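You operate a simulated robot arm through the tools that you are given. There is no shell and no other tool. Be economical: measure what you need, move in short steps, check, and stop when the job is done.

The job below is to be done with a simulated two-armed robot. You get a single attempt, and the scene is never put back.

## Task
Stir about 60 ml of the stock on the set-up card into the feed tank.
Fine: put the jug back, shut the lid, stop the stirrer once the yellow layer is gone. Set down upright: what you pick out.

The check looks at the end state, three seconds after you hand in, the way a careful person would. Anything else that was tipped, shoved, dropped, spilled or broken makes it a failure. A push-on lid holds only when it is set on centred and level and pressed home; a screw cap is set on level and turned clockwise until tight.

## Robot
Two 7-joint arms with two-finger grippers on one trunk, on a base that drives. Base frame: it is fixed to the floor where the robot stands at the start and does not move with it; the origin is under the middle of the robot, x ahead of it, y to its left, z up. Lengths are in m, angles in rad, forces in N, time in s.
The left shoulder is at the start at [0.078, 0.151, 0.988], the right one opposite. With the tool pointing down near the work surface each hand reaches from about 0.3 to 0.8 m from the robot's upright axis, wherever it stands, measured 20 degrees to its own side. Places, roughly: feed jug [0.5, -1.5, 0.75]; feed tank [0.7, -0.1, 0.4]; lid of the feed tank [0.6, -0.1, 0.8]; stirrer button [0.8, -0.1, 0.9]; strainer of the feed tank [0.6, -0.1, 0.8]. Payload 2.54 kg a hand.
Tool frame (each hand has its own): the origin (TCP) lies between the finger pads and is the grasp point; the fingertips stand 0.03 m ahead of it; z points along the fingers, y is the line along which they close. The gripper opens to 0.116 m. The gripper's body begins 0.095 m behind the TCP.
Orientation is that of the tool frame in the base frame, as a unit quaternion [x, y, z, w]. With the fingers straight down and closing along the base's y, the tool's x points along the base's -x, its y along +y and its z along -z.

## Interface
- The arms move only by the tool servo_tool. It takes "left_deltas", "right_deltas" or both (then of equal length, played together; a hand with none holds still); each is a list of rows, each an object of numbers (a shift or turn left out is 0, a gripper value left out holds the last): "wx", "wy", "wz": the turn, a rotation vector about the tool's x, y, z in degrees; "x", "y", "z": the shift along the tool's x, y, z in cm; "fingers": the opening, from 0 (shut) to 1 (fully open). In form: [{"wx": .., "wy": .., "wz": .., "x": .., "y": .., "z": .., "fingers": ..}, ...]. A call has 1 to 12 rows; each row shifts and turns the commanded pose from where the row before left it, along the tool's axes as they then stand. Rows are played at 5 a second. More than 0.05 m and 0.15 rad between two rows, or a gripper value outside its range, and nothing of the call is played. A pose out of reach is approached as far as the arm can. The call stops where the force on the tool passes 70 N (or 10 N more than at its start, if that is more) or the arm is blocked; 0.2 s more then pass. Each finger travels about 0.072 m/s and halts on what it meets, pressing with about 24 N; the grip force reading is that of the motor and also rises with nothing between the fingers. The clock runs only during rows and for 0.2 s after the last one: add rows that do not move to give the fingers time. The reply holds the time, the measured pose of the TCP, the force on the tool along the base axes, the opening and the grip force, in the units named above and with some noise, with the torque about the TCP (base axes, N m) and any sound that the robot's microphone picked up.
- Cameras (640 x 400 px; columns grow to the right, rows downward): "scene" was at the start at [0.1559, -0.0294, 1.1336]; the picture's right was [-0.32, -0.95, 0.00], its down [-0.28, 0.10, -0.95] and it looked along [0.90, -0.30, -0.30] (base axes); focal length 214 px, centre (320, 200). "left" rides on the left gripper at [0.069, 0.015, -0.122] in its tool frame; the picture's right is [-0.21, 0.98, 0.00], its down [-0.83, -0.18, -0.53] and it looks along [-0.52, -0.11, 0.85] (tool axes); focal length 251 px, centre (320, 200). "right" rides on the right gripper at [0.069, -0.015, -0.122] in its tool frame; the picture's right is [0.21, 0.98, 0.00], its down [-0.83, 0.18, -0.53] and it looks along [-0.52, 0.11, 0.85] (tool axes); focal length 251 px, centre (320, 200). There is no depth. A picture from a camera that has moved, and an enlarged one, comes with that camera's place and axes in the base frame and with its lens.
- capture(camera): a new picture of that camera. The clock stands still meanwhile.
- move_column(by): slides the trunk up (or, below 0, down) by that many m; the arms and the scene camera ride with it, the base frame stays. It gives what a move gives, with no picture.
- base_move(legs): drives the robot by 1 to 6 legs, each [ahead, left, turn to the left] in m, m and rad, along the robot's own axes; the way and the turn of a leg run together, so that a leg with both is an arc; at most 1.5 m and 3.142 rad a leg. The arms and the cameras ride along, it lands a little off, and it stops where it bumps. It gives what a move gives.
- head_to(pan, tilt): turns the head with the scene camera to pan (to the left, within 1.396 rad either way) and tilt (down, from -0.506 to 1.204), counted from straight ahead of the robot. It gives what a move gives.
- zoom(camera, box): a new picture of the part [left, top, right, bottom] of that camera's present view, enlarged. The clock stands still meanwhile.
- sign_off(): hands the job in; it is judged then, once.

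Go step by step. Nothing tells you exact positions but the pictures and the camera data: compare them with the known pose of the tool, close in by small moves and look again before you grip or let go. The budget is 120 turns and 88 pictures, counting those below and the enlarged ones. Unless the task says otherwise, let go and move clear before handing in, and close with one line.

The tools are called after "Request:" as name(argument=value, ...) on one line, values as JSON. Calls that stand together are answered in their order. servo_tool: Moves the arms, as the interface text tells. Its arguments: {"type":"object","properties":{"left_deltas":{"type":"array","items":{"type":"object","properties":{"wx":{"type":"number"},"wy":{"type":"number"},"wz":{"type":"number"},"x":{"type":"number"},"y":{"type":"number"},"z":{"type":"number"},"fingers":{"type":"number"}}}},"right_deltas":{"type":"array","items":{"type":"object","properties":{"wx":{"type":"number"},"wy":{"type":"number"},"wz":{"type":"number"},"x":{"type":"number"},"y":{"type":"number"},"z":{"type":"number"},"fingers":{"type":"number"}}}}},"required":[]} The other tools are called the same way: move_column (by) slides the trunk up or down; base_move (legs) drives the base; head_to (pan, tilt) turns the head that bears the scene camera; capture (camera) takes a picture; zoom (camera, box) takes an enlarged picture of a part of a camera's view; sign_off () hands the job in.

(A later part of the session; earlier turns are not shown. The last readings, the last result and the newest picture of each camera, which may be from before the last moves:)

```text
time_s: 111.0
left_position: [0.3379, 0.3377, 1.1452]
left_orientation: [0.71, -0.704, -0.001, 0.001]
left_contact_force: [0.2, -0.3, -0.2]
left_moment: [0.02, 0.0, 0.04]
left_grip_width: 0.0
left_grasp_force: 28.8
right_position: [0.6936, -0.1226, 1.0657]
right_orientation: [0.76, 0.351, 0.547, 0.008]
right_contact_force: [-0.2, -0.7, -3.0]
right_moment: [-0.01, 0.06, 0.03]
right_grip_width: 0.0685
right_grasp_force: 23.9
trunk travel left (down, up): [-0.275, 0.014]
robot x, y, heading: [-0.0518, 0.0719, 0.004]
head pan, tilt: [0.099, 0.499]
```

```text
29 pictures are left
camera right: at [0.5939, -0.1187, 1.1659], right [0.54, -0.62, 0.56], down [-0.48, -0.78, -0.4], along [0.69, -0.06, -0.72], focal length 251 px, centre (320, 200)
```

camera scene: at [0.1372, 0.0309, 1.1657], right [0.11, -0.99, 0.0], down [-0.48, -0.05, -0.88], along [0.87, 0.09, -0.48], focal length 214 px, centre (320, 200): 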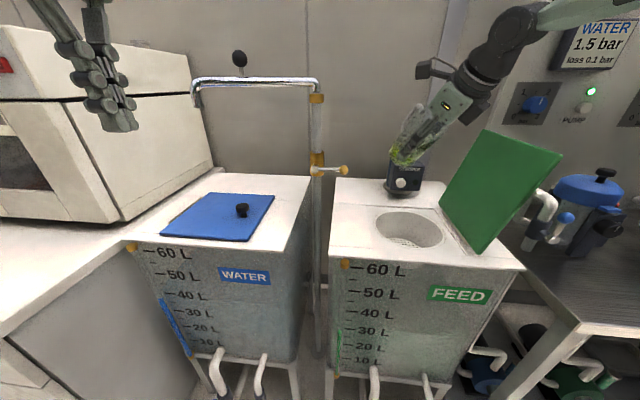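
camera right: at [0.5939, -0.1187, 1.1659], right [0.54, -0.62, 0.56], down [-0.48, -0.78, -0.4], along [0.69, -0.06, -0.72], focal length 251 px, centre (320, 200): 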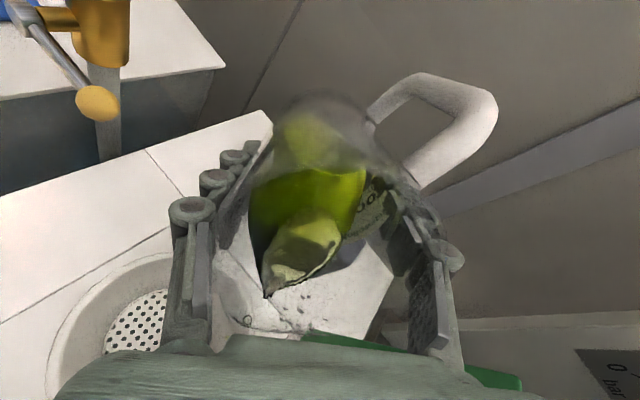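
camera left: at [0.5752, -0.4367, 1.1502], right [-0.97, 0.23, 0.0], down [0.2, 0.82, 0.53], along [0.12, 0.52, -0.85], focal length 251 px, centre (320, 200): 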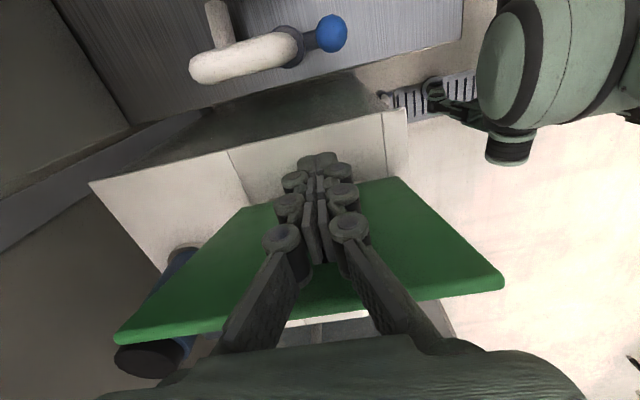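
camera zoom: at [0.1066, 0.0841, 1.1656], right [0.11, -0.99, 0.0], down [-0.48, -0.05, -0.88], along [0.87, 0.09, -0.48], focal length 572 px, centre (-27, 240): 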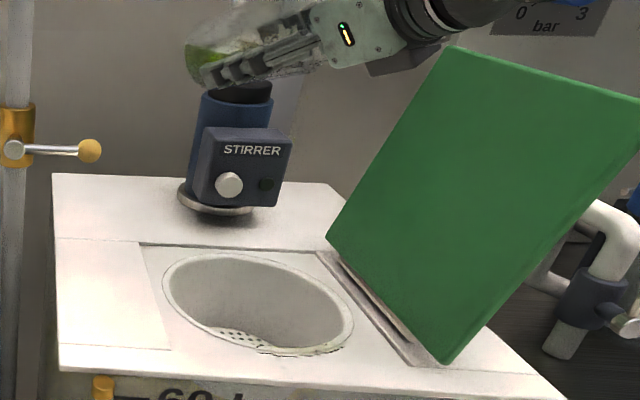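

Flow has stopped and little has left the jug so far (weight is still ≈2.3 N). I'll tilt about 2.5° more, wait, and weigh while watching.

Request:
servo_tool(right_deltas=[{"wx": -1.1, "wy": 2.25}, {}])

Request:
zoom(camera="scene", box=[390, 110, 510, 260])

Request:
servo_tool(right_deltas=[{}, {}, {}, {}, {}, {}])

Request:
servo_tool(right_deltas=[{}])

Request:
servo_tool(right_deltas=[{}])

Request:
servo_tool(right_deltas=[{}])

Request:
servo_tool(right_deltas=[{}])

Request:
servo_tool(right_deltas=[{}])

Request:
servo_tool(right_deltas=[{}])

Request:
servo_tool(right_deltas=[{}])

Request:
capture(camera="right")

```text
time_s: 111.6
left_position: [0.338, 0.3368, 1.1449]
left_orientation: [0.711, -0.703, 0.0, 0.0]
left_contact_force: [0.3, -0.1, -0.1]
left_moment: [-0.05, 0.02, 0.01]
left_grip_width: 0.0001
left_grasp_force: 28.3
right_position: [0.6918, -0.1223, 1.0667]
right_orientation: [0.749, 0.345, 0.565, 0.01]
right_contact_force: [-1.2, -0.7, -1.2]
right_moment: [0.02, 0.01, 0.0]
right_grip_width: 0.0687
right_grasp_force: 24.0
trunk travel left (down, up): [-0.275, 0.014]
robot x, y, heading: [-0.0498, 0.073, 0.008]
head pan, tilt: [0.099, 0.499]
```

```text
2.67 times, centred on (450, 185) of scene
camera zoom: at [0.1065, 0.0841, 1.1656], right [0.11, -0.99, 0.0], down [-0.48, -0.05, -0.88], along [0.87, 0.09, -0.48], focal length 572 px, centre (-27, 240)
```

zoom: 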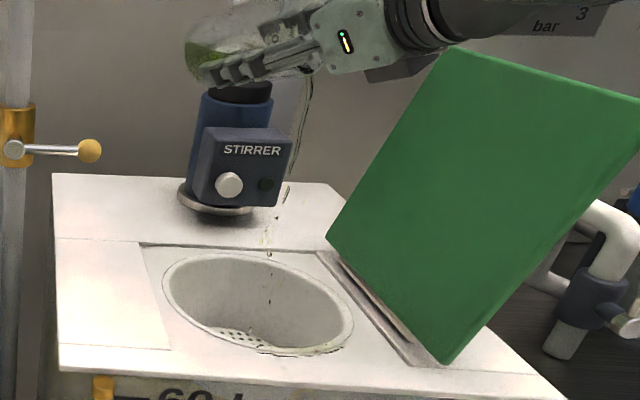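

```text
time_s: 113.0
left_position: [0.3383, 0.3359, 1.1445]
left_orientation: [0.71, -0.704, 0.0, 0.0]
left_contact_force: [0.1, 0.4, 0.7]
left_moment: [-0.01, 0.02, 0.0]
left_grip_width: 0.0
left_grasp_force: 28.6
right_position: [0.6923, -0.123, 1.0659]
right_orientation: [0.749, 0.344, 0.566, 0.008]
right_contact_force: [0.2, -0.2, -1.8]
right_moment: [-0.06, 0.04, 0.01]
right_grip_width: 0.0684
right_grasp_force: 24.0
trunk travel left (down, up): [-0.275, 0.014]
robot x, y, heading: [-0.0517, 0.0752, 0.008]
head pan, tilt: [0.099, 0.499]
```

```text
time_s: 113.4
left_position: [0.3383, 0.3369, 1.1454]
left_orientation: [0.71, -0.704, 0.0, 0.0]
left_contact_force: [0.4, 0.0, -0.6]
left_moment: [0.01, 0.01, -0.01]
left_grip_width: 0.0001
left_grasp_force: 29.1
right_position: [0.693, -0.1232, 1.0663]
right_orientation: [0.75, 0.344, 0.566, 0.01]
right_contact_force: [-0.3, 0.2, -1.2]
right_moment: [-0.03, 0.04, 0.0]
right_grip_width: 0.0686
right_grasp_force: 23.6
trunk travel left (down, up): [-0.275, 0.014]
robot x, y, heading: [-0.0506, 0.0753, 0.009]
head pan, tilt: [0.099, 0.499]
```

```text
time_s: 113.8
left_position: [0.3388, 0.3364, 1.1453]
left_orientation: [0.71, -0.704, 0.0, 0.0]
left_contact_force: [0.2, 0.2, 0.3]
left_moment: [0.0, -0.01, 0.0]
left_grip_width: 0.0
left_grasp_force: 28.3
right_position: [0.6918, -0.1229, 1.0675]
right_orientation: [0.75, 0.343, 0.566, 0.009]
right_contact_force: [-0.3, 0.1, -1.7]
right_moment: [0.0, 0.02, 0.01]
right_grip_width: 0.0686
right_grasp_force: 24.1
trunk travel left (down, up): [-0.275, 0.014]
robot x, y, heading: [-0.0511, 0.0723, 0.003]
head pan, tilt: [0.099, 0.499]
```

```text
time_s: 114.2
left_position: [0.3384, 0.338, 1.1456]
left_orientation: [0.71, -0.704, 0.0, 0.001]
left_contact_force: [-0.3, 0.5, 0.0]
left_moment: [0.0, 0.01, 0.01]
left_grip_width: 0.0
left_grasp_force: 28.0
right_position: [0.6929, -0.1227, 1.0664]
right_orientation: [0.749, 0.344, 0.566, 0.008]
right_contact_force: [-0.1, 0.5, -2.4]
right_moment: [-0.01, -0.01, 0.0]
right_grip_width: 0.0685
right_grasp_force: 24.4
trunk travel left (down, up): [-0.275, 0.014]
robot x, y, heading: [-0.0534, 0.0725, 0.004]
head pan, tilt: [0.099, 0.499]
```

```text
time_s: 114.6
left_position: [0.3381, 0.338, 1.1449]
left_orientation: [0.71, -0.704, 0.0, 0.001]
left_contact_force: [0.7, 0.4, -0.4]
left_moment: [0.01, -0.02, 0.01]
left_grip_width: 0.0
left_grasp_force: 28.3
right_position: [0.6931, -0.1224, 1.0664]
right_orientation: [0.749, 0.344, 0.566, 0.008]
right_contact_force: [-0.6, -0.2, -1.4]
right_moment: [-0.01, 0.03, -0.02]
right_grip_width: 0.0686
right_grasp_force: 24.1
trunk travel left (down, up): [-0.275, 0.014]
robot x, y, heading: [-0.0527, 0.0779, 0.009]
head pan, tilt: [0.099, 0.499]
```

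```text
time_s: 115.0
left_position: [0.3369, 0.3376, 1.1455]
left_orientation: [0.71, -0.704, 0.0, 0.0]
left_contact_force: [1.0, 0.5, 0.5]
left_moment: [0.0, 0.01, 0.03]
left_grip_width: 0.0
left_grasp_force: 28.8
right_position: [0.6931, -0.1217, 1.0683]
right_orientation: [0.749, 0.345, 0.565, 0.008]
right_contact_force: [0.4, -0.2, -2.4]
right_moment: [-0.01, 0.02, 0.0]
right_grip_width: 0.0686
right_grasp_force: 24.0
trunk travel left (down, up): [-0.275, 0.014]
robot x, y, heading: [-0.0508, 0.0746, 0.006]
head pan, tilt: [0.099, 0.499]
```

```text
time_s: 115.4
left_position: [0.3385, 0.3362, 1.1454]
left_orientation: [0.71, -0.704, 0.0, 0.0]
left_contact_force: [-0.1, 0.1, 0.2]
left_moment: [-0.02, 0.03, -0.02]
left_grip_width: 0.0
left_grasp_force: 29.0
right_position: [0.6924, -0.1236, 1.0676]
right_orientation: [0.749, 0.345, 0.565, 0.009]
right_contact_force: [0.3, -0.2, -2.3]
right_moment: [-0.02, 0.03, 0.02]
right_grip_width: 0.0685
right_grasp_force: 24.1
trunk travel left (down, up): [-0.275, 0.014]
robot x, y, heading: [-0.0524, 0.0784, 0.011]
head pan, tilt: [0.099, 0.499]
```

```text
time_s: 115.8
left_position: [0.3376, 0.3377, 1.1454]
left_orientation: [0.71, -0.704, 0.0, 0.0]
left_contact_force: [0.0, 0.0, 0.2]
left_moment: [0.01, -0.05, -0.01]
left_grip_width: 0.0
left_grasp_force: 28.4
right_position: [0.6928, -0.1227, 1.0667]
right_orientation: [0.749, 0.344, 0.566, 0.01]
right_contact_force: [0.7, 0.6, -2.1]
right_moment: [-0.04, 0.02, -0.01]
right_grip_width: 0.0686
right_grasp_force: 23.6
trunk travel left (down, up): [-0.275, 0.014]
robot x, y, heading: [-0.0495, 0.0738, 0.005]
head pan, tilt: [0.099, 0.499]
```

```text
27 pictures are left
camera right: at [0.5899, -0.1203, 1.1623], right [0.52, -0.63, 0.57], down [-0.47, -0.77, -0.43], along [0.72, -0.04, -0.7], focal length 251 px, centre (320, 200)
```

right: 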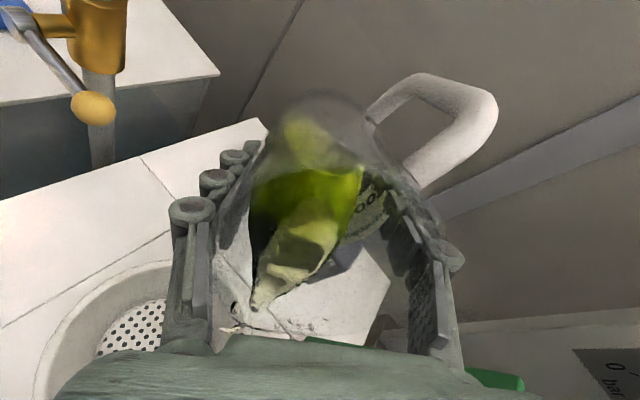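

The stream lands mid-strainer. I'll take more weight readings to see how much has gone.

Request:
servo_tool(right_deltas=[{}])

Request:
servo_tool(right_deltas=[{}])

Request:
servo_tool(right_deltas=[{}])

Request:
servo_tool(right_deltas=[{}])

Request:
servo_tool(right_deltas=[{}])

Request:
servo_tool(right_deltas=[{}])

Request:
servo_tool(right_deltas=[{}])

Request:
servo_tool(right_deltas=[{}])

Request:
servo_tool(right_deltas=[{}])

Request:
servo_tool(right_deltas=[{}])

Request:
servo_tool(right_deltas=[{}])

Request:
servo_tool(right_deltas=[{}])

Request:
zoom(camera="scene", box=[390, 110, 510, 260])

```text
time_s: 116.2
left_position: [0.3385, 0.3379, 1.145]
left_orientation: [0.711, -0.703, 0.0, 0.0]
left_contact_force: [0.4, -0.7, 0.0]
left_moment: [-0.02, -0.02, 0.01]
left_grip_width: 0.0
left_grasp_force: 28.6
right_position: [0.6938, -0.1232, 1.0666]
right_orientation: [0.75, 0.344, 0.566, 0.01]
right_contact_force: [-0.2, 0.2, -2.6]
right_moment: [-0.01, 0.0, -0.03]
right_grip_width: 0.0685
right_grasp_force: 23.2
trunk travel left (down, up): [-0.275, 0.014]
robot x, y, heading: [-0.0503, 0.0727, 0.01]
head pan, tilt: [0.099, 0.499]
```

```text
time_s: 116.6
left_position: [0.3377, 0.3372, 1.1457]
left_orientation: [0.711, -0.704, 0.001, 0.0]
left_contact_force: [-0.7, 0.1, -0.1]
left_moment: [-0.02, -0.01, -0.02]
left_grip_width: 0.0
left_grasp_force: 28.4
right_position: [0.6925, -0.1232, 1.0658]
right_orientation: [0.749, 0.345, 0.566, 0.008]
right_contact_force: [0.3, -0.2, -2.4]
right_moment: [-0.02, -0.01, 0.01]
right_grip_width: 0.0686
right_grasp_force: 24.3
trunk travel left (down, up): [-0.275, 0.014]
robot x, y, heading: [-0.0492, 0.0736, 0.005]
head pan, tilt: [0.099, 0.499]
```

```text
time_s: 117.0
left_position: [0.3382, 0.3373, 1.1451]
left_orientation: [0.71, -0.704, 0.0, 0.0]
left_contact_force: [-0.2, 0.0, 0.3]
left_moment: [-0.01, -0.01, 0.0]
left_grip_width: 0.0
left_grasp_force: 28.6
right_position: [0.6934, -0.1239, 1.0676]
right_orientation: [0.749, 0.343, 0.566, 0.009]
right_contact_force: [0.3, -0.1, -2.4]
right_moment: [0.0, 0.05, 0.01]
right_grip_width: 0.0683
right_grasp_force: 24.0
trunk travel left (down, up): [-0.275, 0.014]
robot x, y, heading: [-0.0501, 0.0742, 0.005]
head pan, tilt: [0.099, 0.499]
```

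```text
time_s: 117.4
left_position: [0.3376, 0.3361, 1.1447]
left_orientation: [0.71, -0.704, 0.0, 0.0]
left_contact_force: [-0.2, 0.0, -0.2]
left_moment: [-0.03, -0.03, 0.0]
left_grip_width: 0.0001
left_grasp_force: 28.9
right_position: [0.6942, -0.1229, 1.0674]
right_orientation: [0.749, 0.345, 0.565, 0.009]
right_contact_force: [-0.5, 0.1, -2.1]
right_moment: [-0.02, 0.03, -0.01]
right_grip_width: 0.0683
right_grasp_force: 23.8
trunk travel left (down, up): [-0.275, 0.014]
robot x, y, heading: [-0.0495, 0.0713, 0.009]
head pan, tilt: [0.099, 0.499]
```

```text
time_s: 117.8
left_position: [0.3379, 0.3371, 1.1451]
left_orientation: [0.71, -0.704, -0.001, 0.0]
left_contact_force: [-0.2, -0.1, 0.8]
left_moment: [-0.02, 0.02, 0.01]
left_grip_width: 0.0
left_grasp_force: 28.4
right_position: [0.6936, -0.1213, 1.0663]
right_orientation: [0.749, 0.344, 0.566, 0.008]
right_contact_force: [-0.3, -0.8, -2.0]
right_moment: [0.0, -0.04, -0.01]
right_grip_width: 0.0685
right_grasp_force: 24.0
trunk travel left (down, up): [-0.275, 0.014]
robot x, y, heading: [-0.0522, 0.0721, 0.006]
head pan, tilt: [0.099, 0.499]
```

```text
time_s: 118.2
left_position: [0.3389, 0.3368, 1.1453]
left_orientation: [0.71, -0.704, 0.0, 0.001]
left_contact_force: [0.1, -0.4, -0.7]
left_moment: [-0.01, 0.01, 0.02]
left_grip_width: 0.0004
left_grasp_force: 28.7
right_position: [0.693, -0.123, 1.0675]
right_orientation: [0.75, 0.343, 0.566, 0.01]
right_contact_force: [0.8, -0.7, -2.0]
right_moment: [-0.05, 0.04, 0.03]
right_grip_width: 0.0684
right_grasp_force: 24.0
trunk travel left (down, up): [-0.275, 0.014]
robot x, y, heading: [-0.0481, 0.0762, 0.006]
head pan, tilt: [0.099, 0.499]
```

```text
time_s: 118.6
left_position: [0.3372, 0.3381, 1.1454]
left_orientation: [0.71, -0.704, 0.001, 0.0]
left_contact_force: [-0.4, 0.0, 0.3]
left_moment: [0.0, -0.03, 0.05]
left_grip_width: 0.0001
left_grasp_force: 28.3
right_position: [0.6929, -0.1224, 1.0673]
right_orientation: [0.749, 0.344, 0.566, 0.008]
right_contact_force: [0.0, -0.6, -2.1]
right_moment: [-0.02, 0.04, 0.03]
right_grip_width: 0.0686
right_grasp_force: 24.1
trunk travel left (down, up): [-0.275, 0.014]
robot x, y, heading: [-0.0509, 0.0727, 0.004]
head pan, tilt: [0.099, 0.499]
```

```text
time_s: 119.0
left_position: [0.3382, 0.3371, 1.1458]
left_orientation: [0.711, -0.703, 0.0, 0.0]
left_contact_force: [-0.4, 0.7, 0.5]
left_moment: [-0.02, 0.02, -0.01]
left_grip_width: 0.0
left_grasp_force: 28.6
right_position: [0.6921, -0.1229, 1.0663]
right_orientation: [0.749, 0.345, 0.566, 0.008]
right_contact_force: [0.1, 0.8, -1.6]
right_moment: [-0.03, 0.02, -0.03]
right_grip_width: 0.0682
right_grasp_force: 23.9
trunk travel left (down, up): [-0.275, 0.014]
robot x, y, heading: [-0.0489, 0.0733, 0.005]
head pan, tilt: [0.099, 0.499]
```

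```text
time_s: 119.4
left_position: [0.3375, 0.3368, 1.1447]
left_orientation: [0.71, -0.704, 0.0, 0.0]
left_contact_force: [-0.2, 0.3, 0.1]
left_moment: [0.02, -0.02, 0.0]
left_grip_width: 0.0
left_grasp_force: 28.9
right_position: [0.6921, -0.124, 1.0678]
right_orientation: [0.75, 0.344, 0.565, 0.009]
right_contact_force: [0.3, -0.4, -1.4]
right_moment: [-0.01, 0.0, -0.01]
right_grip_width: 0.0683
right_grasp_force: 24.0
trunk travel left (down, up): [-0.275, 0.014]
robot x, y, heading: [-0.0496, 0.0721, 0.005]
head pan, tilt: [0.099, 0.499]
```

```text
time_s: 119.8
left_position: [0.3372, 0.3369, 1.1467]
left_orientation: [0.711, -0.704, 0.001, 0.0]
left_contact_force: [0.4, -0.4, -0.4]
left_moment: [-0.03, 0.0, 0.01]
left_grip_width: 0.0
left_grasp_force: 28.2
right_position: [0.6923, -0.1231, 1.067]
right_orientation: [0.749, 0.344, 0.566, 0.009]
right_contact_force: [0.6, -0.5, -1.8]
right_moment: [0.0, 0.0, 0.02]
right_grip_width: 0.0686
right_grasp_force: 24.2
trunk travel left (down, up): [-0.275, 0.014]
robot x, y, heading: [-0.0491, 0.0692, 0.006]
head pan, tilt: [0.099, 0.499]
```

```text
time_s: 120.2
left_position: [0.3382, 0.3365, 1.1449]
left_orientation: [0.71, -0.704, -0.001, 0.0]
left_contact_force: [-1.1, -0.1, -0.9]
left_moment: [0.0, -0.01, 0.0]
left_grip_width: 0.0
left_grasp_force: 28.6
right_position: [0.6925, -0.1235, 1.0667]
right_orientation: [0.749, 0.345, 0.565, 0.009]
right_contact_force: [-0.3, -0.3, -1.4]
right_moment: [0.0, 0.02, 0.03]
right_grip_width: 0.0683
right_grasp_force: 24.0
trunk travel left (down, up): [-0.275, 0.014]
robot x, y, heading: [-0.0536, 0.074, 0.004]
head pan, tilt: [0.099, 0.499]
```

```text
time_s: 120.6
left_position: [0.3379, 0.3364, 1.1462]
left_orientation: [0.71, -0.704, 0.0, 0.001]
left_contact_force: [0.1, 0.5, 0.3]
left_moment: [-0.01, 0.02, -0.02]
left_grip_width: 0.0
left_grasp_force: 28.6
right_position: [0.6933, -0.123, 1.0667]
right_orientation: [0.75, 0.344, 0.566, 0.009]
right_contact_force: [-0.4, -0.1, -1.5]
right_moment: [-0.03, 0.01, -0.01]
right_grip_width: 0.0685
right_grasp_force: 23.9
trunk travel left (down, up): [-0.275, 0.014]
robot x, y, heading: [-0.0505, 0.0759, 0.006]
head pan, tilt: [0.099, 0.499]
```

```text
2.67 times, centred on (450, 185) of scene
camera zoom: at [0.1065, 0.0841, 1.1656], right [0.11, -0.99, 0.0], down [-0.48, -0.05, -0.88], along [0.87, 0.09, -0.48], focal length 572 px, centre (-27, 240)
```

zoom: 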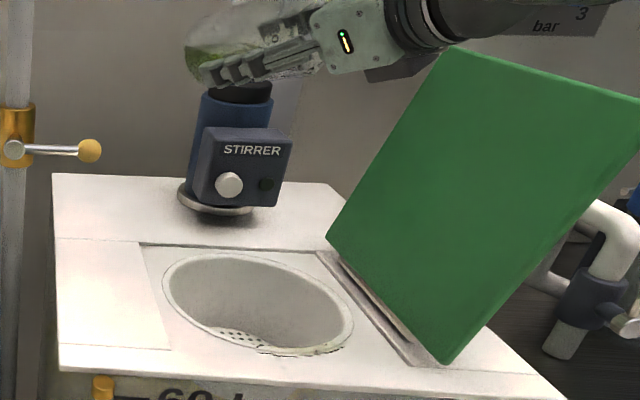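

About 33 ± 13 ml has left by weight, and my geometry estimate says about 35–40 ml. I'll tilt 2.2° more (about 23 ml by my estimate), then weigh again.

Request:
servo_tool(right_deltas=[{"wx": -0.97, "wy": 1.98}, {}, {}, {}, {}, {}, {}, {}, {}, {}, {}, {}])

Request:
servo_tool(right_deltas=[{}])

Request:
servo_tool(right_deltas=[{}])

Request:
servo_tool(right_deltas=[{}])

Request:
servo_tool(right_deltas=[{}])

Request:
servo_tool(right_deltas=[{}])

Request:
servo_tool(right_deltas=[{}])

Request:
servo_tool(right_deltas=[{}])

Request:
servo_tool(right_deltas=[{}])

Request:
servo_tool(right_deltas=[{}])

Request:
servo_tool(right_deltas=[{}])

Request:
servo_tool(right_deltas=[{}])

Request:
servo_tool(right_deltas=[{}])

Request:
servo_tool(right_deltas=[{}])

Request:
servo_tool(right_deltas=[{}])

Request:
servo_tool(right_deltas=[{}])

Request:
servo_tool(right_deltas=[{}])

```text
time_s: 123.2
left_position: [0.3379, 0.3366, 1.1452]
left_orientation: [0.71, -0.704, 0.0, 0.0]
left_contact_force: [0.2, -0.3, 0.8]
left_moment: [0.02, -0.01, -0.02]
left_grip_width: 0.0001
left_grasp_force: 29.1
right_position: [0.6923, -0.123, 1.066]
right_orientation: [0.739, 0.34, 0.581, 0.009]
right_contact_force: [0.0, 0.9, -1.9]
right_moment: [-0.01, 0.03, 0.0]
right_grip_width: 0.0685
right_grasp_force: 23.9
trunk travel left (down, up): [-0.275, 0.014]
robot x, y, heading: [-0.0528, 0.074, 0.004]
head pan, tilt: [0.099, 0.499]
```

```text
time_s: 123.6
left_position: [0.3383, 0.338, 1.1449]
left_orientation: [0.71, -0.704, 0.0, 0.0]
left_contact_force: [-0.4, 0.5, -0.4]
left_moment: [-0.01, 0.03, -0.01]
left_grip_width: 0.0
left_grasp_force: 28.6
right_position: [0.693, -0.1234, 1.0663]
right_orientation: [0.74, 0.34, 0.581, 0.01]
right_contact_force: [0.3, 0.5, -2.4]
right_moment: [0.02, -0.01, -0.01]
right_grip_width: 0.0685
right_grasp_force: 24.3
trunk travel left (down, up): [-0.275, 0.014]
robot x, y, heading: [-0.0542, 0.0763, 0.013]
head pan, tilt: [0.099, 0.499]
```

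```text
time_s: 124.0
left_position: [0.3378, 0.3377, 1.1447]
left_orientation: [0.71, -0.704, 0.0, 0.0]
left_contact_force: [0.4, 0.1, 0.2]
left_moment: [-0.02, -0.01, 0.02]
left_grip_width: 0.0
left_grasp_force: 28.5
right_position: [0.6932, -0.1224, 1.0652]
right_orientation: [0.739, 0.34, 0.581, 0.009]
right_contact_force: [-0.1, 0.6, -0.9]
right_moment: [0.0, 0.0, -0.01]
right_grip_width: 0.0684
right_grasp_force: 23.7
trunk travel left (down, up): [-0.275, 0.014]
robot x, y, heading: [-0.0476, 0.0713, 0.008]
head pan, tilt: [0.099, 0.499]
```

```text
time_s: 124.4
left_position: [0.3381, 0.3366, 1.1463]
left_orientation: [0.71, -0.704, 0.0, 0.0]
left_contact_force: [0.2, -0.6, -0.3]
left_moment: [-0.02, 0.01, 0.01]
left_grip_width: 0.0001
left_grasp_force: 28.6
right_position: [0.6931, -0.1229, 1.0657]
right_orientation: [0.74, 0.339, 0.581, 0.01]
right_contact_force: [-0.4, -0.6, -2.4]
right_moment: [-0.05, 0.04, -0.01]
right_grip_width: 0.0685
right_grasp_force: 23.7
trunk travel left (down, up): [-0.275, 0.014]
robot x, y, heading: [-0.051, 0.0749, 0.002]
head pan, tilt: [0.099, 0.499]
```

```text
time_s: 124.8
left_position: [0.3375, 0.3369, 1.1456]
left_orientation: [0.71, -0.704, 0.0, 0.0]
left_contact_force: [1.3, 0.3, -0.4]
left_moment: [0.01, -0.02, 0.01]
left_grip_width: 0.0
left_grasp_force: 28.6
right_position: [0.6933, -0.1223, 1.067]
right_orientation: [0.739, 0.34, 0.581, 0.009]
right_contact_force: [-0.3, -0.1, -1.3]
right_moment: [0.0, 0.03, 0.02]
right_grip_width: 0.0686
right_grasp_force: 24.5
trunk travel left (down, up): [-0.275, 0.014]
robot x, y, heading: [-0.0521, 0.0754, 0.006]
head pan, tilt: [0.099, 0.499]
```

```text
time_s: 125.2
left_position: [0.3364, 0.3364, 1.1452]
left_orientation: [0.711, -0.703, 0.001, 0.0]
left_contact_force: [0.2, -0.3, 0.1]
left_moment: [-0.04, -0.01, 0.01]
left_grip_width: 0.0
left_grasp_force: 28.7
right_position: [0.6924, -0.1232, 1.066]
right_orientation: [0.739, 0.34, 0.581, 0.009]
right_contact_force: [0.1, 0.5, -1.1]
right_moment: [-0.01, 0.0, 0.03]
right_grip_width: 0.0682
right_grasp_force: 23.9
trunk travel left (down, up): [-0.275, 0.014]
robot x, y, heading: [-0.0511, 0.0741, 0.009]
head pan, tilt: [0.099, 0.499]
```

```text
time_s: 125.6
left_position: [0.3377, 0.3372, 1.145]
left_orientation: [0.71, -0.704, 0.0, 0.0]
left_contact_force: [-0.6, 0.0, -0.2]
left_moment: [-0.03, -0.01, 0.0]
left_grip_width: 0.0
left_grasp_force: 28.2
right_position: [0.6932, -0.1226, 1.0666]
right_orientation: [0.739, 0.341, 0.581, 0.01]
right_contact_force: [0.2, 0.6, -1.8]
right_moment: [-0.01, 0.06, 0.01]
right_grip_width: 0.0684
right_grasp_force: 23.8
trunk travel left (down, up): [-0.275, 0.014]
robot x, y, heading: [-0.0475, 0.0747, 0.008]
head pan, tilt: [0.099, 0.499]
```

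```text
time_s: 126.0
left_position: [0.3384, 0.3375, 1.1458]
left_orientation: [0.71, -0.704, 0.0, -0.001]
left_contact_force: [0.0, -0.2, -0.6]
left_moment: [0.0, 0.03, 0.01]
left_grip_width: 0.0
left_grasp_force: 28.5
right_position: [0.693, -0.1226, 1.0661]
right_orientation: [0.739, 0.34, 0.581, 0.009]
right_contact_force: [0.5, 0.1, -1.2]
right_moment: [-0.01, -0.03, 0.03]
right_grip_width: 0.0687
right_grasp_force: 24.5
trunk travel left (down, up): [-0.275, 0.014]
robot x, y, heading: [-0.0533, 0.074, 0.006]
head pan, tilt: [0.099, 0.499]
```

```text
time_s: 126.4
left_position: [0.3381, 0.3364, 1.1454]
left_orientation: [0.71, -0.704, 0.0, -0.001]
left_contact_force: [-0.6, -0.1, 0.5]
left_moment: [0.01, -0.03, 0.01]
left_grip_width: 0.0
left_grasp_force: 28.5
right_position: [0.6921, -0.1232, 1.0665]
right_orientation: [0.739, 0.34, 0.581, 0.009]
right_contact_force: [-0.2, -0.5, 0.0]
right_moment: [0.02, -0.03, 0.01]
right_grip_width: 0.0684
right_grasp_force: 23.8
trunk travel left (down, up): [-0.275, 0.014]
robot x, y, heading: [-0.0544, 0.0745, 0.011]
head pan, tilt: [0.099, 0.499]
```

```text
time_s: 126.8
left_position: [0.3372, 0.3373, 1.1458]
left_orientation: [0.711, -0.704, 0.0, 0.0]
left_contact_force: [0.3, 0.2, 0.4]
left_moment: [0.0, 0.01, -0.03]
left_grip_width: 0.0
left_grasp_force: 28.8
right_position: [0.6933, -0.1228, 1.0663]
right_orientation: [0.739, 0.341, 0.581, 0.009]
right_contact_force: [0.0, -0.1, -2.3]
right_moment: [-0.03, 0.07, 0.01]
right_grip_width: 0.0685
right_grasp_force: 24.1
trunk travel left (down, up): [-0.275, 0.014]
robot x, y, heading: [-0.0516, 0.0748, 0.008]
head pan, tilt: [0.099, 0.499]
```

```text
time_s: 127.2
left_position: [0.3383, 0.3366, 1.1465]
left_orientation: [0.71, -0.704, 0.0, -0.001]
left_contact_force: [-0.1, -0.8, 0.3]
left_moment: [0.0, -0.02, 0.0]
left_grip_width: 0.0
left_grasp_force: 28.7
right_position: [0.6934, -0.1236, 1.0665]
right_orientation: [0.739, 0.34, 0.581, 0.01]
right_contact_force: [-0.4, 0.1, -1.8]
right_moment: [0.0, 0.0, 0.01]
right_grip_width: 0.0686
right_grasp_force: 24.3
trunk travel left (down, up): [-0.275, 0.014]
robot x, y, heading: [-0.0517, 0.0746, 0.006]
head pan, tilt: [0.099, 0.499]
```

```text
time_s: 127.6
left_position: [0.3374, 0.3377, 1.1446]
left_orientation: [0.71, -0.704, 0.0, 0.0]
left_contact_force: [0.4, 1.3, -0.7]
left_moment: [-0.01, 0.01, -0.02]
left_grip_width: 0.0
left_grasp_force: 29.1
right_position: [0.6925, -0.1235, 1.0658]
right_orientation: [0.739, 0.34, 0.581, 0.009]
right_contact_force: [-1.0, 0.0, -2.0]
right_moment: [0.04, 0.02, -0.04]
right_grip_width: 0.0686
right_grasp_force: 23.5
trunk travel left (down, up): [-0.275, 0.014]
robot x, y, heading: [-0.049, 0.0722, 0.006]
head pan, tilt: [0.099, 0.499]
```

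```text
time_s: 128.0
left_position: [0.3387, 0.3368, 1.1453]
left_orientation: [0.71, -0.704, 0.001, 0.001]
left_contact_force: [0.4, -1.0, -0.1]
left_moment: [-0.01, 0.01, -0.02]
left_grip_width: 0.0
left_grasp_force: 28.3
right_position: [0.6927, -0.1231, 1.0666]
right_orientation: [0.739, 0.34, 0.581, 0.01]
right_contact_force: [-0.3, -0.1, -0.8]
right_moment: [-0.03, 0.05, 0.01]
right_grip_width: 0.0685
right_grasp_force: 23.8
trunk travel left (down, up): [-0.275, 0.014]
robot x, y, heading: [-0.0525, 0.0719, 0.004]
head pan, tilt: [0.099, 0.499]
```

```text
time_s: 128.4
left_position: [0.3378, 0.3378, 1.1452]
left_orientation: [0.71, -0.704, -0.001, 0.0]
left_contact_force: [0.3, -0.8, 0.3]
left_moment: [0.01, 0.01, -0.02]
left_grip_width: 0.0
left_grasp_force: 28.3
right_position: [0.6929, -0.123, 1.0665]
right_orientation: [0.739, 0.34, 0.581, 0.009]
right_contact_force: [0.3, 0.1, -1.5]
right_moment: [0.0, 0.01, -0.01]
right_grip_width: 0.0687
right_grasp_force: 24.0
trunk travel left (down, up): [-0.275, 0.014]
robot x, y, heading: [-0.054, 0.072, 0.007]
head pan, tilt: [0.099, 0.499]
```

```text
time_s: 128.8
left_position: [0.338, 0.3375, 1.1454]
left_orientation: [0.71, -0.704, 0.0, 0.0]
left_contact_force: [0.1, -0.4, -0.3]
left_moment: [-0.02, 0.01, -0.02]
left_grip_width: 0.0002
left_grasp_force: 28.7
right_position: [0.6928, -0.1234, 1.0666]
right_orientation: [0.739, 0.34, 0.581, 0.01]
right_contact_force: [-0.1, -0.1, -0.9]
right_moment: [-0.02, 0.02, 0.0]
right_grip_width: 0.0684
right_grasp_force: 24.4
trunk travel left (down, up): [-0.275, 0.014]
robot x, y, heading: [-0.0527, 0.0722, 0.007]
head pan, tilt: [0.099, 0.499]
```

```text
time_s: 129.2
left_position: [0.3381, 0.3369, 1.1458]
left_orientation: [0.71, -0.704, 0.0, 0.0]
left_contact_force: [-0.3, 0.2, 0.6]
left_moment: [-0.01, -0.02, -0.02]
left_grip_width: 0.0001
left_grasp_force: 28.3
right_position: [0.6935, -0.1227, 1.0671]
right_orientation: [0.739, 0.341, 0.581, 0.009]
right_contact_force: [0.6, -0.4, -2.0]
right_moment: [-0.05, 0.05, 0.04]
right_grip_width: 0.0683
right_grasp_force: 24.0
trunk travel left (down, up): [-0.275, 0.014]
robot x, y, heading: [-0.0495, 0.0743, 0.003]
head pan, tilt: [0.099, 0.499]
```

```text
time_s: 129.6
left_position: [0.3379, 0.338, 1.1448]
left_orientation: [0.71, -0.704, 0.001, 0.001]
left_contact_force: [-0.1, 0.6, -0.1]
left_moment: [-0.02, -0.02, 0.02]
left_grip_width: 0.0
left_grasp_force: 28.2
right_position: [0.6921, -0.1225, 1.0666]
right_orientation: [0.739, 0.34, 0.581, 0.01]
right_contact_force: [-0.2, -0.4, -1.7]
right_moment: [0.0, 0.05, -0.03]
right_grip_width: 0.0683
right_grasp_force: 23.5
trunk travel left (down, up): [-0.275, 0.014]
robot x, y, heading: [-0.0502, 0.0771, 0.008]
head pan, tilt: [0.099, 0.499]
```

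Weight now reads about 1.55 N, a drop of roughly 0.6–0.7 N, so close to 60 ml is in. I'll right the jug partway over the strainer and back away.

Request:
servo_tool(right_deltas=[{"wx": 3.7, "wy": -7.6}, {"wx": 3.7, "wy": -7.6}, {"wx": 3.7, "wy": -7.6}, {"wx": 3.7, "wy": -7.6}, {}, {}, {}, {}, {}])

Request:
base_move(legs=[[-0.3, 0, 0]])

Request:
servo_tool(right_deltas=[{"wx": 3.7, "wy": -7.6}, {"wx": 3.7, "wy": -7.6}, {"wx": 3.7, "wy": -7.6}, {"wx": 3.7, "wy": -7.6}, {}, {}])

Request:
capture(camera="scene")

```text
time_s: 131.6
left_position: [0.3381, 0.337, 1.1459]
left_orientation: [0.711, -0.704, 0.0, 0.0]
left_contact_force: [0.5, -0.9, 1.3]
left_moment: [-0.01, 0.0, 0.01]
left_grip_width: 0.0
left_grasp_force: 29.0
right_position: [0.6945, -0.1229, 1.0656]
right_orientation: [0.861, 0.396, 0.319, 0.005]
right_contact_force: [0.1, -0.6, -2.2]
right_moment: [-0.01, 0.05, 0.02]
right_grip_width: 0.0688
right_grasp_force: 24.0
trunk travel left (down, up): [-0.275, 0.014]
robot x, y, heading: [-0.0514, 0.0732, 0.006]
head pan, tilt: [0.099, 0.499]
```

```text
time_s: 133.6
left_position: [0.0472, 0.3332, 1.145]
left_orientation: [-0.706, 0.708, 0.0, 0.001]
left_contact_force: [-0.1, 0.1, 0.1]
left_moment: [-0.01, -0.03, 0.0]
left_grip_width: 0.0
left_grasp_force: 28.7
right_position: [0.3984, -0.1329, 1.0673]
right_orientation: [0.863, 0.391, 0.32, 0.005]
right_contact_force: [-0.1, -0.5, -1.7]
right_moment: [-0.04, 0.03, -0.01]
right_grip_width: 0.0685
right_grasp_force: 24.2
trunk travel left (down, up): [-0.275, 0.014]
robot x, y, heading: [-0.3467, 0.0725, -0.009]
head pan, tilt: [0.099, 0.499]
```

```text
time_s: 135.0
left_position: [0.0472, 0.3323, 1.145]
left_orientation: [-0.706, 0.708, 0.0, 0.0]
left_contact_force: [-0.6, 0.2, -0.2]
left_moment: [-0.01, 0.03, 0.03]
left_grip_width: 0.0003
left_grasp_force: 28.5
right_position: [0.3321, -0.2004, 1.0779]
right_orientation: [0.908, 0.412, 0.08, -0.002]
right_contact_force: [-0.4, 0.2, -0.5]
right_moment: [-0.04, 0.01, 0.02]
right_grip_width: 0.0682
right_grasp_force: 24.6
right hand out of reach, approached as far as the arm can: row 2, 3, 4
trunk travel left (down, up): [-0.275, 0.014]
robot x, y, heading: [-0.3473, 0.0746, -0.008]
head pan, tilt: [0.099, 0.499]
```

```text
25 pictures are left
camera scene: at [-0.1861, 0.0821, 1.1657], right [0.09, -1.0, 0.0], down [-0.48, -0.05, -0.88], along [0.87, 0.08, -0.48], focal length 214 px, centre (320, 200)
```

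scene: 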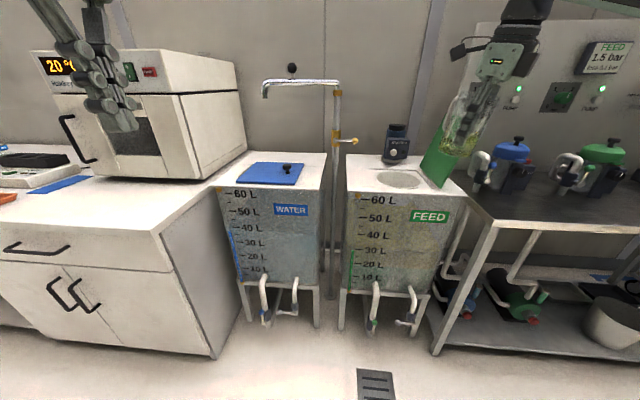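

Tank shows a yellowish tint now. I'll finish levelling the jug and yaw it back to its pick-up orientation before driving to the bench.

Request:
servo_tool(right_deltas=[{"wx": 2.0, "wy": -4.15}, {"wx": 2.0, "wy": -4.15}, {"z": 2}, {"z": 2}, {"wz": -8.5}, {"wz": -8.5}, {"wz": -8.5}, {"wz": -8.5}, {"wz": -8.5}, {"wz": -8.5}, {"wz": -8.5}, {"wz": -8.5}])

Request:
servo_tool(right_deltas=[{"wz": -8.5}, {"wz": -8.5}, {"wz": -8.5}, {"wz": -8.5}, {"wz": -8.5}, {"wz": -8.5}, {"wz": -8.5}, {"wz": -8.5}, {"wz": -8.5}, {"wz": -8.5}, {"wz": -8.5}, {"wz": -8.5}])

Request:
servo_tool(right_deltas=[{"wz": -8.5}, {"wz": -8.5}, {"wz": -8.5}, {"wz": -8.5}, {"wz": -8.5}, {}])

Request:
zoom(camera="scene", box=[330, 110, 530, 310])

```text
time_s: 137.6
left_position: [0.0479, 0.3311, 1.1453]
left_orientation: [-0.706, 0.708, -0.001, 0.0]
left_contact_force: [-0.2, -0.8, -0.2]
left_moment: [0.0, 0.01, 0.0]
left_grip_width: 0.0
left_grasp_force: 28.5
right_position: [0.3375, -0.1956, 1.0385]
right_orientation: [0.52, 0.85, 0.066, 0.044]
right_contact_force: [0.3, -0.5, -1.4]
right_moment: [-0.03, -0.02, 0.01]
right_grip_width: 0.0688
right_grasp_force: 24.0
right hand out of reach, approached as far as the arm can: row 1, 2
trunk travel left (down, up): [-0.275, 0.014]
robot x, y, heading: [-0.3408, 0.0728, -0.003]
head pan, tilt: [0.099, 0.499]
```

```text
time_s: 140.2
left_position: [0.0474, 0.3326, 1.1438]
left_orientation: [0.707, -0.707, 0.0, 0.0]
left_contact_force: [0.0, -0.9, -0.3]
left_moment: [-0.02, 0.0, 0.0]
left_grip_width: 0.0
left_grasp_force: 27.9
right_position: [0.3375, -0.1979, 1.0388]
right_orientation: [-0.334, 0.939, 0.008, 0.079]
right_contact_force: [0.0, 0.3, -1.9]
right_moment: [0.04, -0.02, -0.01]
right_grip_width: 0.0686
right_grasp_force: 24.1
trunk travel left (down, up): [-0.275, 0.014]
robot x, y, heading: [-0.3438, 0.0755, -0.007]
head pan, tilt: [0.099, 0.499]
```

```text
time_s: 141.6
left_position: [0.0472, 0.3326, 1.145]
left_orientation: [-0.706, 0.708, 0.001, 0.0]
left_contact_force: [-0.4, -0.3, 0.2]
left_moment: [0.0, 0.03, -0.01]
left_grip_width: 0.0
left_grasp_force: 28.8
right_position: [0.3387, -0.1976, 1.0386]
right_orientation: [-0.651, 0.755, -0.022, 0.076]
right_contact_force: [-0.4, 0.2, -2.1]
right_moment: [0.02, 0.01, 0.03]
right_grip_width: 0.0683
right_grasp_force: 23.7
trunk travel left (down, up): [-0.275, 0.014]
robot x, y, heading: [-0.3456, 0.0755, -0.008]
head pan, tilt: [0.099, 0.499]
```

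```text
2.00 times, centred on (430, 210) of scene
camera zoom: at [-0.186, 0.0821, 1.1656], right [0.09, -1.0, 0.0], down [-0.48, -0.05, -0.88], along [0.87, 0.08, -0.48], focal length 429 px, centre (100, 180)
```

zoom: 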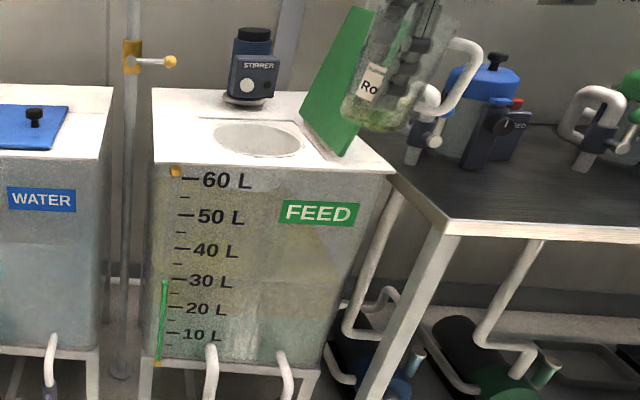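

The yaw is back but a 9° lean remains; I'll level it and then drive to the bench.

Request:
servo_tool(right_deltas=[{"wx": -3.8, "wy": 2.45}, {"wx": -3.8, "wy": 2.45}, {"wz": 4}, {}, {}])

Request:
base_move(legs=[[0, -0.77, 0], [0, -0.76, 0], [0.15, 0, 0]])

Request:
head_to(pan=-0.15, tilt=0.6)

Request:
capture(camera="scene")

```text
time_s: 142.8
left_position: [0.0477, 0.3337, 1.1456]
left_orientation: [-0.706, 0.708, 0.0, -0.001]
left_contact_force: [-0.1, 0.0, -0.2]
left_moment: [0.01, -0.02, 0.01]
left_grip_width: 0.0001
left_grasp_force: 28.7
right_position: [0.3148, -0.2071, 1.0299]
right_orientation: [-0.625, 0.781, 0.001, 0.002]
right_contact_force: [-0.5, -0.1, -1.4]
right_moment: [0.03, -0.02, -0.02]
right_grip_width: 0.0684
right_grasp_force: 24.0
right hand out of reach, approached as far as the arm can: row 1, 2
trunk travel left (down, up): [-0.275, 0.014]
robot x, y, heading: [-0.3435, 0.0729, -0.002]
head pan, tilt: [0.099, 0.499]
```

```text
time_s: 159.1
left_position: [0.2057, -1.2077, 1.144]
left_orientation: [0.712, -0.702, 0.0, 0.001]
left_contact_force: [0.0, -0.2, 0.0]
left_moment: [0.0, 0.02, 0.05]
left_grip_width: 0.0
left_grasp_force: 28.2
right_position: [0.4793, -1.7429, 1.0287]
right_orientation: [-0.63, 0.776, 0.001, 0.001]
right_contact_force: [-0.2, 0.3, -2.2]
right_moment: [0.0, 0.05, -0.02]
right_grip_width: 0.0684
right_grasp_force: 24.1
trunk travel left (down, up): [-0.275, 0.014]
robot x, y, heading: [-0.1857, -1.4718, 0.008]
head pan, tilt: [0.099, 0.499]
```

```text
time_s: 159.8
left_position: [0.2051, -1.2089, 1.1451]
left_orientation: [0.711, -0.703, 0.0, 0.0]
left_contact_force: [-0.3, 0.5, 0.7]
left_moment: [-0.01, -0.01, -0.01]
left_grip_width: 0.0
left_grasp_force: 28.6
right_position: [0.4777, -1.7433, 1.0295]
right_orientation: [-0.63, 0.777, 0.001, 0.001]
right_contact_force: [-0.5, 0.7, -1.5]
right_moment: [0.0, 0.0, -0.01]
right_grip_width: 0.0687
right_grasp_force: 24.0
trunk travel left (down, up): [-0.275, 0.014]
robot x, y, heading: [-0.1859, -1.4697, 0.014]
head pan, tilt: [-0.15, 0.6]
```

```text
23 pictures are left
camera scene: at [-0.0294, -1.4835, 1.1566], right [-0.14, -0.99, 0.0], down [-0.56, 0.08, -0.83], along [0.82, -0.12, -0.56], focal length 214 px, centre (320, 200)
```

scene: 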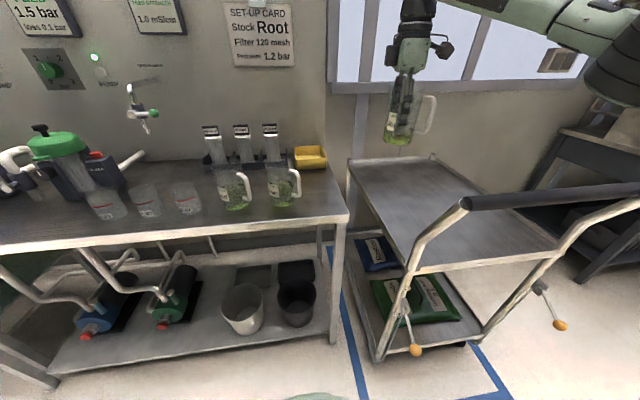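

The jug is level over the trolley side; now I'll slide it back over its spot at (0.499, −1.562).

Request:
servo_tool(right_deltas=[{"x": -3.6, "y": 0.32}, {"x": -3.6, "y": 0.32}, {"x": -3.6, "y": 0.32}, {"x": -3.6, "y": 0.32}, {"x": -3.7, "y": 0.32}, {}, {}])

Request:
zoom(camera="scene", box=[200, 60, 440, 240])

```text
time_s: 161.4
left_position: [0.2031, -1.2074, 1.1453]
left_orientation: [0.711, -0.703, 0.0, 0.0]
left_contact_force: [0.7, -0.4, 0.3]
left_moment: [0.0, -0.04, -0.02]
left_grip_width: 0.0001
left_grasp_force: 29.0
right_position: [0.4137, -1.6268, 0.9993]
right_orientation: [-0.63, 0.777, 0.002, 0.003]
right_contact_force: [-1.4, -0.1, -2.2]
right_moment: [0.01, -0.01, 0.01]
right_grip_width: 0.0685
right_grasp_force: 23.9
right hand out of reach, approached as far as the arm can: row 1, 2, 3, 4, 5
trunk travel left (down, up): [-0.275, 0.014]
robot x, y, heading: [-0.1842, -1.473, 0.003]
head pan, tilt: [-0.15, 0.6]
```

```text
2.22 times, centred on (320, 150) of scene
camera zoom: at [-0.0295, -1.4835, 1.1566], right [-0.14, -0.99, 0.0], down [-0.56, 0.08, -0.82], along [0.82, -0.12, -0.57], focal length 477 px, centre (320, 311)
```

zoom: 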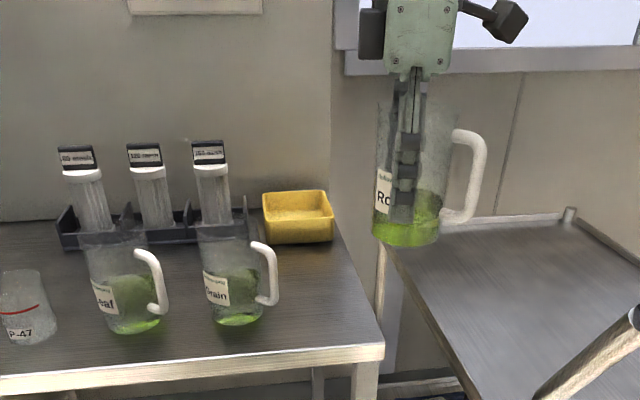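

Request:
zoom(camera="scene", box=[270, 90, 400, 190])

```text
4.00 times, centred on (335, 140) of scene
camera zoom: at [-0.0295, -1.4835, 1.1566], right [-0.14, -0.99, 0.0], down [-0.56, 0.08, -0.82], along [0.82, -0.12, -0.57], focal length 858 px, centre (260, 440)
```

zoom: 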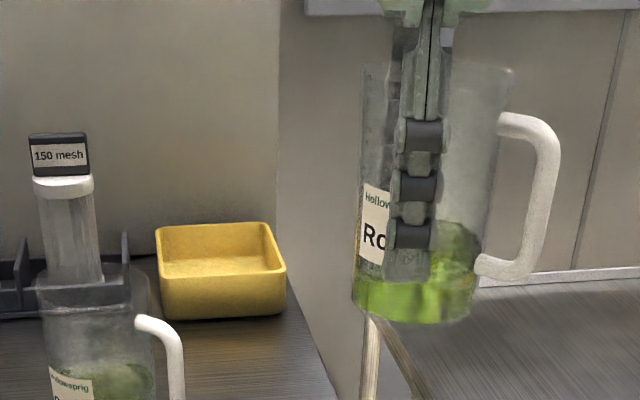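

By level and weight about 60–70 ml went in. I'll use the base to line up the jug over its spot.

Request:
base_move(legs=[[0.086, 0.065, 0]])

Request:
servo_tool(right_deltas=[{"z": 2}, {"z": 2}, {}])

Request:
capture(camera="right")

Request:
capture(camera="scene")

```text
time_s: 162.7
left_position: [0.2897, -1.1419, 1.1452]
left_orientation: [0.711, -0.703, 0.0, -0.001]
left_contact_force: [0.5, 0.3, -0.1]
left_moment: [-0.01, 0.0, 0.0]
left_grip_width: 0.0
left_grasp_force: 28.3
right_position: [0.4987, -1.5617, 0.9997]
right_orientation: [-0.63, 0.776, 0.001, 0.003]
right_contact_force: [-0.3, 0.2, -1.0]
right_moment: [-0.01, 0.0, -0.02]
right_grip_width: 0.0686
right_grasp_force: 24.3
trunk travel left (down, up): [-0.275, 0.014]
robot x, y, heading: [-0.0997, -1.4028, 0.01]
head pan, tilt: [-0.15, 0.6]
```

```text
time_s: 163.5
left_position: [0.2896, -1.1417, 1.1453]
left_orientation: [0.711, -0.703, -0.001, 0.001]
left_contact_force: [-0.6, 1.1, -0.4]
left_moment: [0.05, 0.04, 0.0]
left_grip_width: 0.0
left_grasp_force: 28.7
right_position: [0.4978, -1.5626, 0.959]
right_orientation: [-0.631, 0.776, 0.0, 0.002]
right_contact_force: [-0.6, -0.2, -1.8]
right_moment: [0.03, -0.04, 0.02]
right_grip_width: 0.0683
right_grasp_force: 23.9
trunk travel left (down, up): [-0.275, 0.014]
robot x, y, heading: [-0.0998, -1.4076, 0.011]
head pan, tilt: [-0.15, 0.6]
```

```text
20 pictures are left
camera right: at [0.4993, -1.6331, 1.0807], right [-1.0, -0.01, 0.0], down [-0.01, 0.84, 0.54], along [0.0, 0.54, -0.84], focal length 251 px, centre (320, 200)
```

right: 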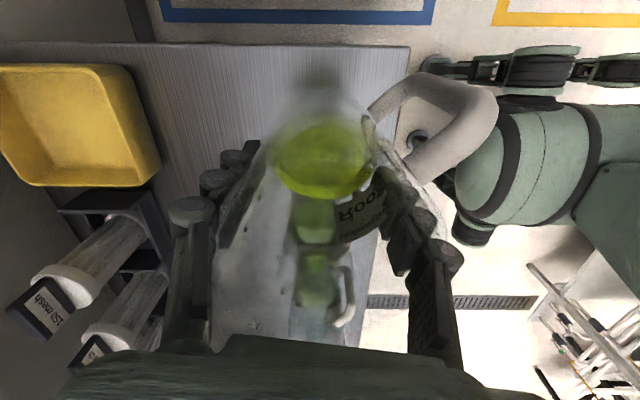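

```text
19 pictures are left
camera scene: at [0.0556, -1.4182, 1.1566], right [-0.14, -0.99, 0.0], down [-0.56, 0.08, -0.82], along [0.82, -0.12, -0.57], focal length 214 px, centre (320, 200)
```

scene: 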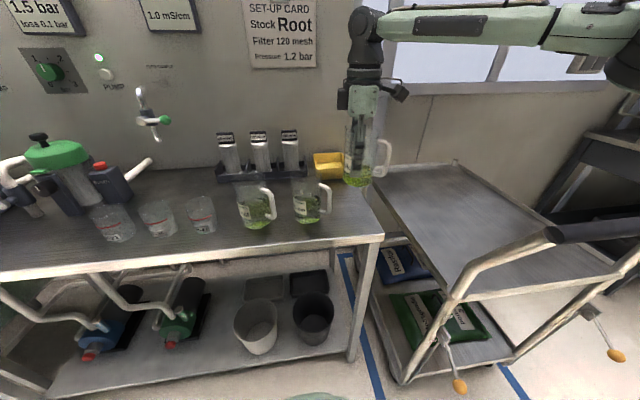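

Request:
servo_tool(right_deltas=[{"z": 2}, {"z": 2}, {"z": 2}, {"z": 1.5}, {}])

Request:
servo_tool(right_deltas=[{"z": 0.5}, {}])

Request:
servo_tool(right_deltas=[{"z": 0.4}, {}])

Request:
zoom(camera="scene", box=[280, 130, 420, 250])

```text
time_s: 164.7
left_position: [0.2893, -1.142, 1.1459]
left_orientation: [0.711, -0.703, 0.0, 0.0]
left_contact_force: [-1.3, 0.2, -0.1]
left_moment: [0.0, -0.01, 0.03]
left_grip_width: 0.0
left_grasp_force: 28.4
right_position: [0.4997, -1.5608, 0.8848]
right_orientation: [-0.631, 0.776, 0.002, 0.003]
right_contact_force: [-0.5, -0.7, -1.5]
right_moment: [0.0, -0.02, 0.0]
right_grip_width: 0.0685
right_grasp_force: 23.6
trunk travel left (down, up): [-0.275, 0.014]
robot x, y, heading: [-0.0986, -1.4026, 0.007]
head pan, tilt: [-0.15, 0.6]
```

```text
time_s: 165.3
left_position: [0.2883, -1.1412, 1.146]
left_orientation: [0.712, -0.703, 0.001, 0.0]
left_contact_force: [0.9, 0.2, 0.7]
left_moment: [0.01, 0.01, 0.01]
left_grip_width: 0.0
left_grasp_force: 28.6
right_position: [0.4987, -1.5596, 0.8792]
right_orientation: [-0.631, 0.776, 0.001, 0.002]
right_contact_force: [-0.7, -0.4, -1.4]
right_moment: [0.02, -0.02, 0.0]
right_grip_width: 0.0685
right_grasp_force: 24.1
trunk travel left (down, up): [-0.275, 0.014]
robot x, y, heading: [-0.0992, -1.4093, 0.005]
head pan, tilt: [-0.15, 0.6]
```

```text
time_s: 165.9
left_position: [0.289, -1.1418, 1.1462]
left_orientation: [0.711, -0.703, 0.0, 0.0]
left_contact_force: [0.2, 0.7, -0.4]
left_moment: [0.04, -0.01, 0.0]
left_grip_width: 0.0001
left_grasp_force: 28.8
right_position: [0.4987, -1.5603, 0.8751]
right_orientation: [-0.631, 0.776, 0.001, 0.002]
right_contact_force: [0.0, -0.1, -1.5]
right_moment: [0.04, -0.01, -0.01]
right_grip_width: 0.0685
right_grasp_force: 24.3
trunk travel left (down, up): [-0.275, 0.014]
robot x, y, heading: [-0.0962, -1.4075, 0.008]
head pan, tilt: [-0.15, 0.6]
```

```text
3.33 times, centred on (350, 190) of scene
camera zoom: at [0.0556, -1.4182, 1.1566], right [-0.14, -0.99, 0.0], down [-0.56, 0.08, -0.82], along [0.82, -0.12, -0.57], focal length 715 px, centre (220, 233)
```

zoom: 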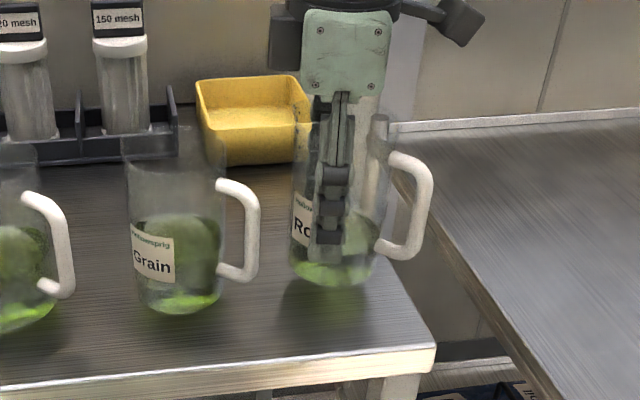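

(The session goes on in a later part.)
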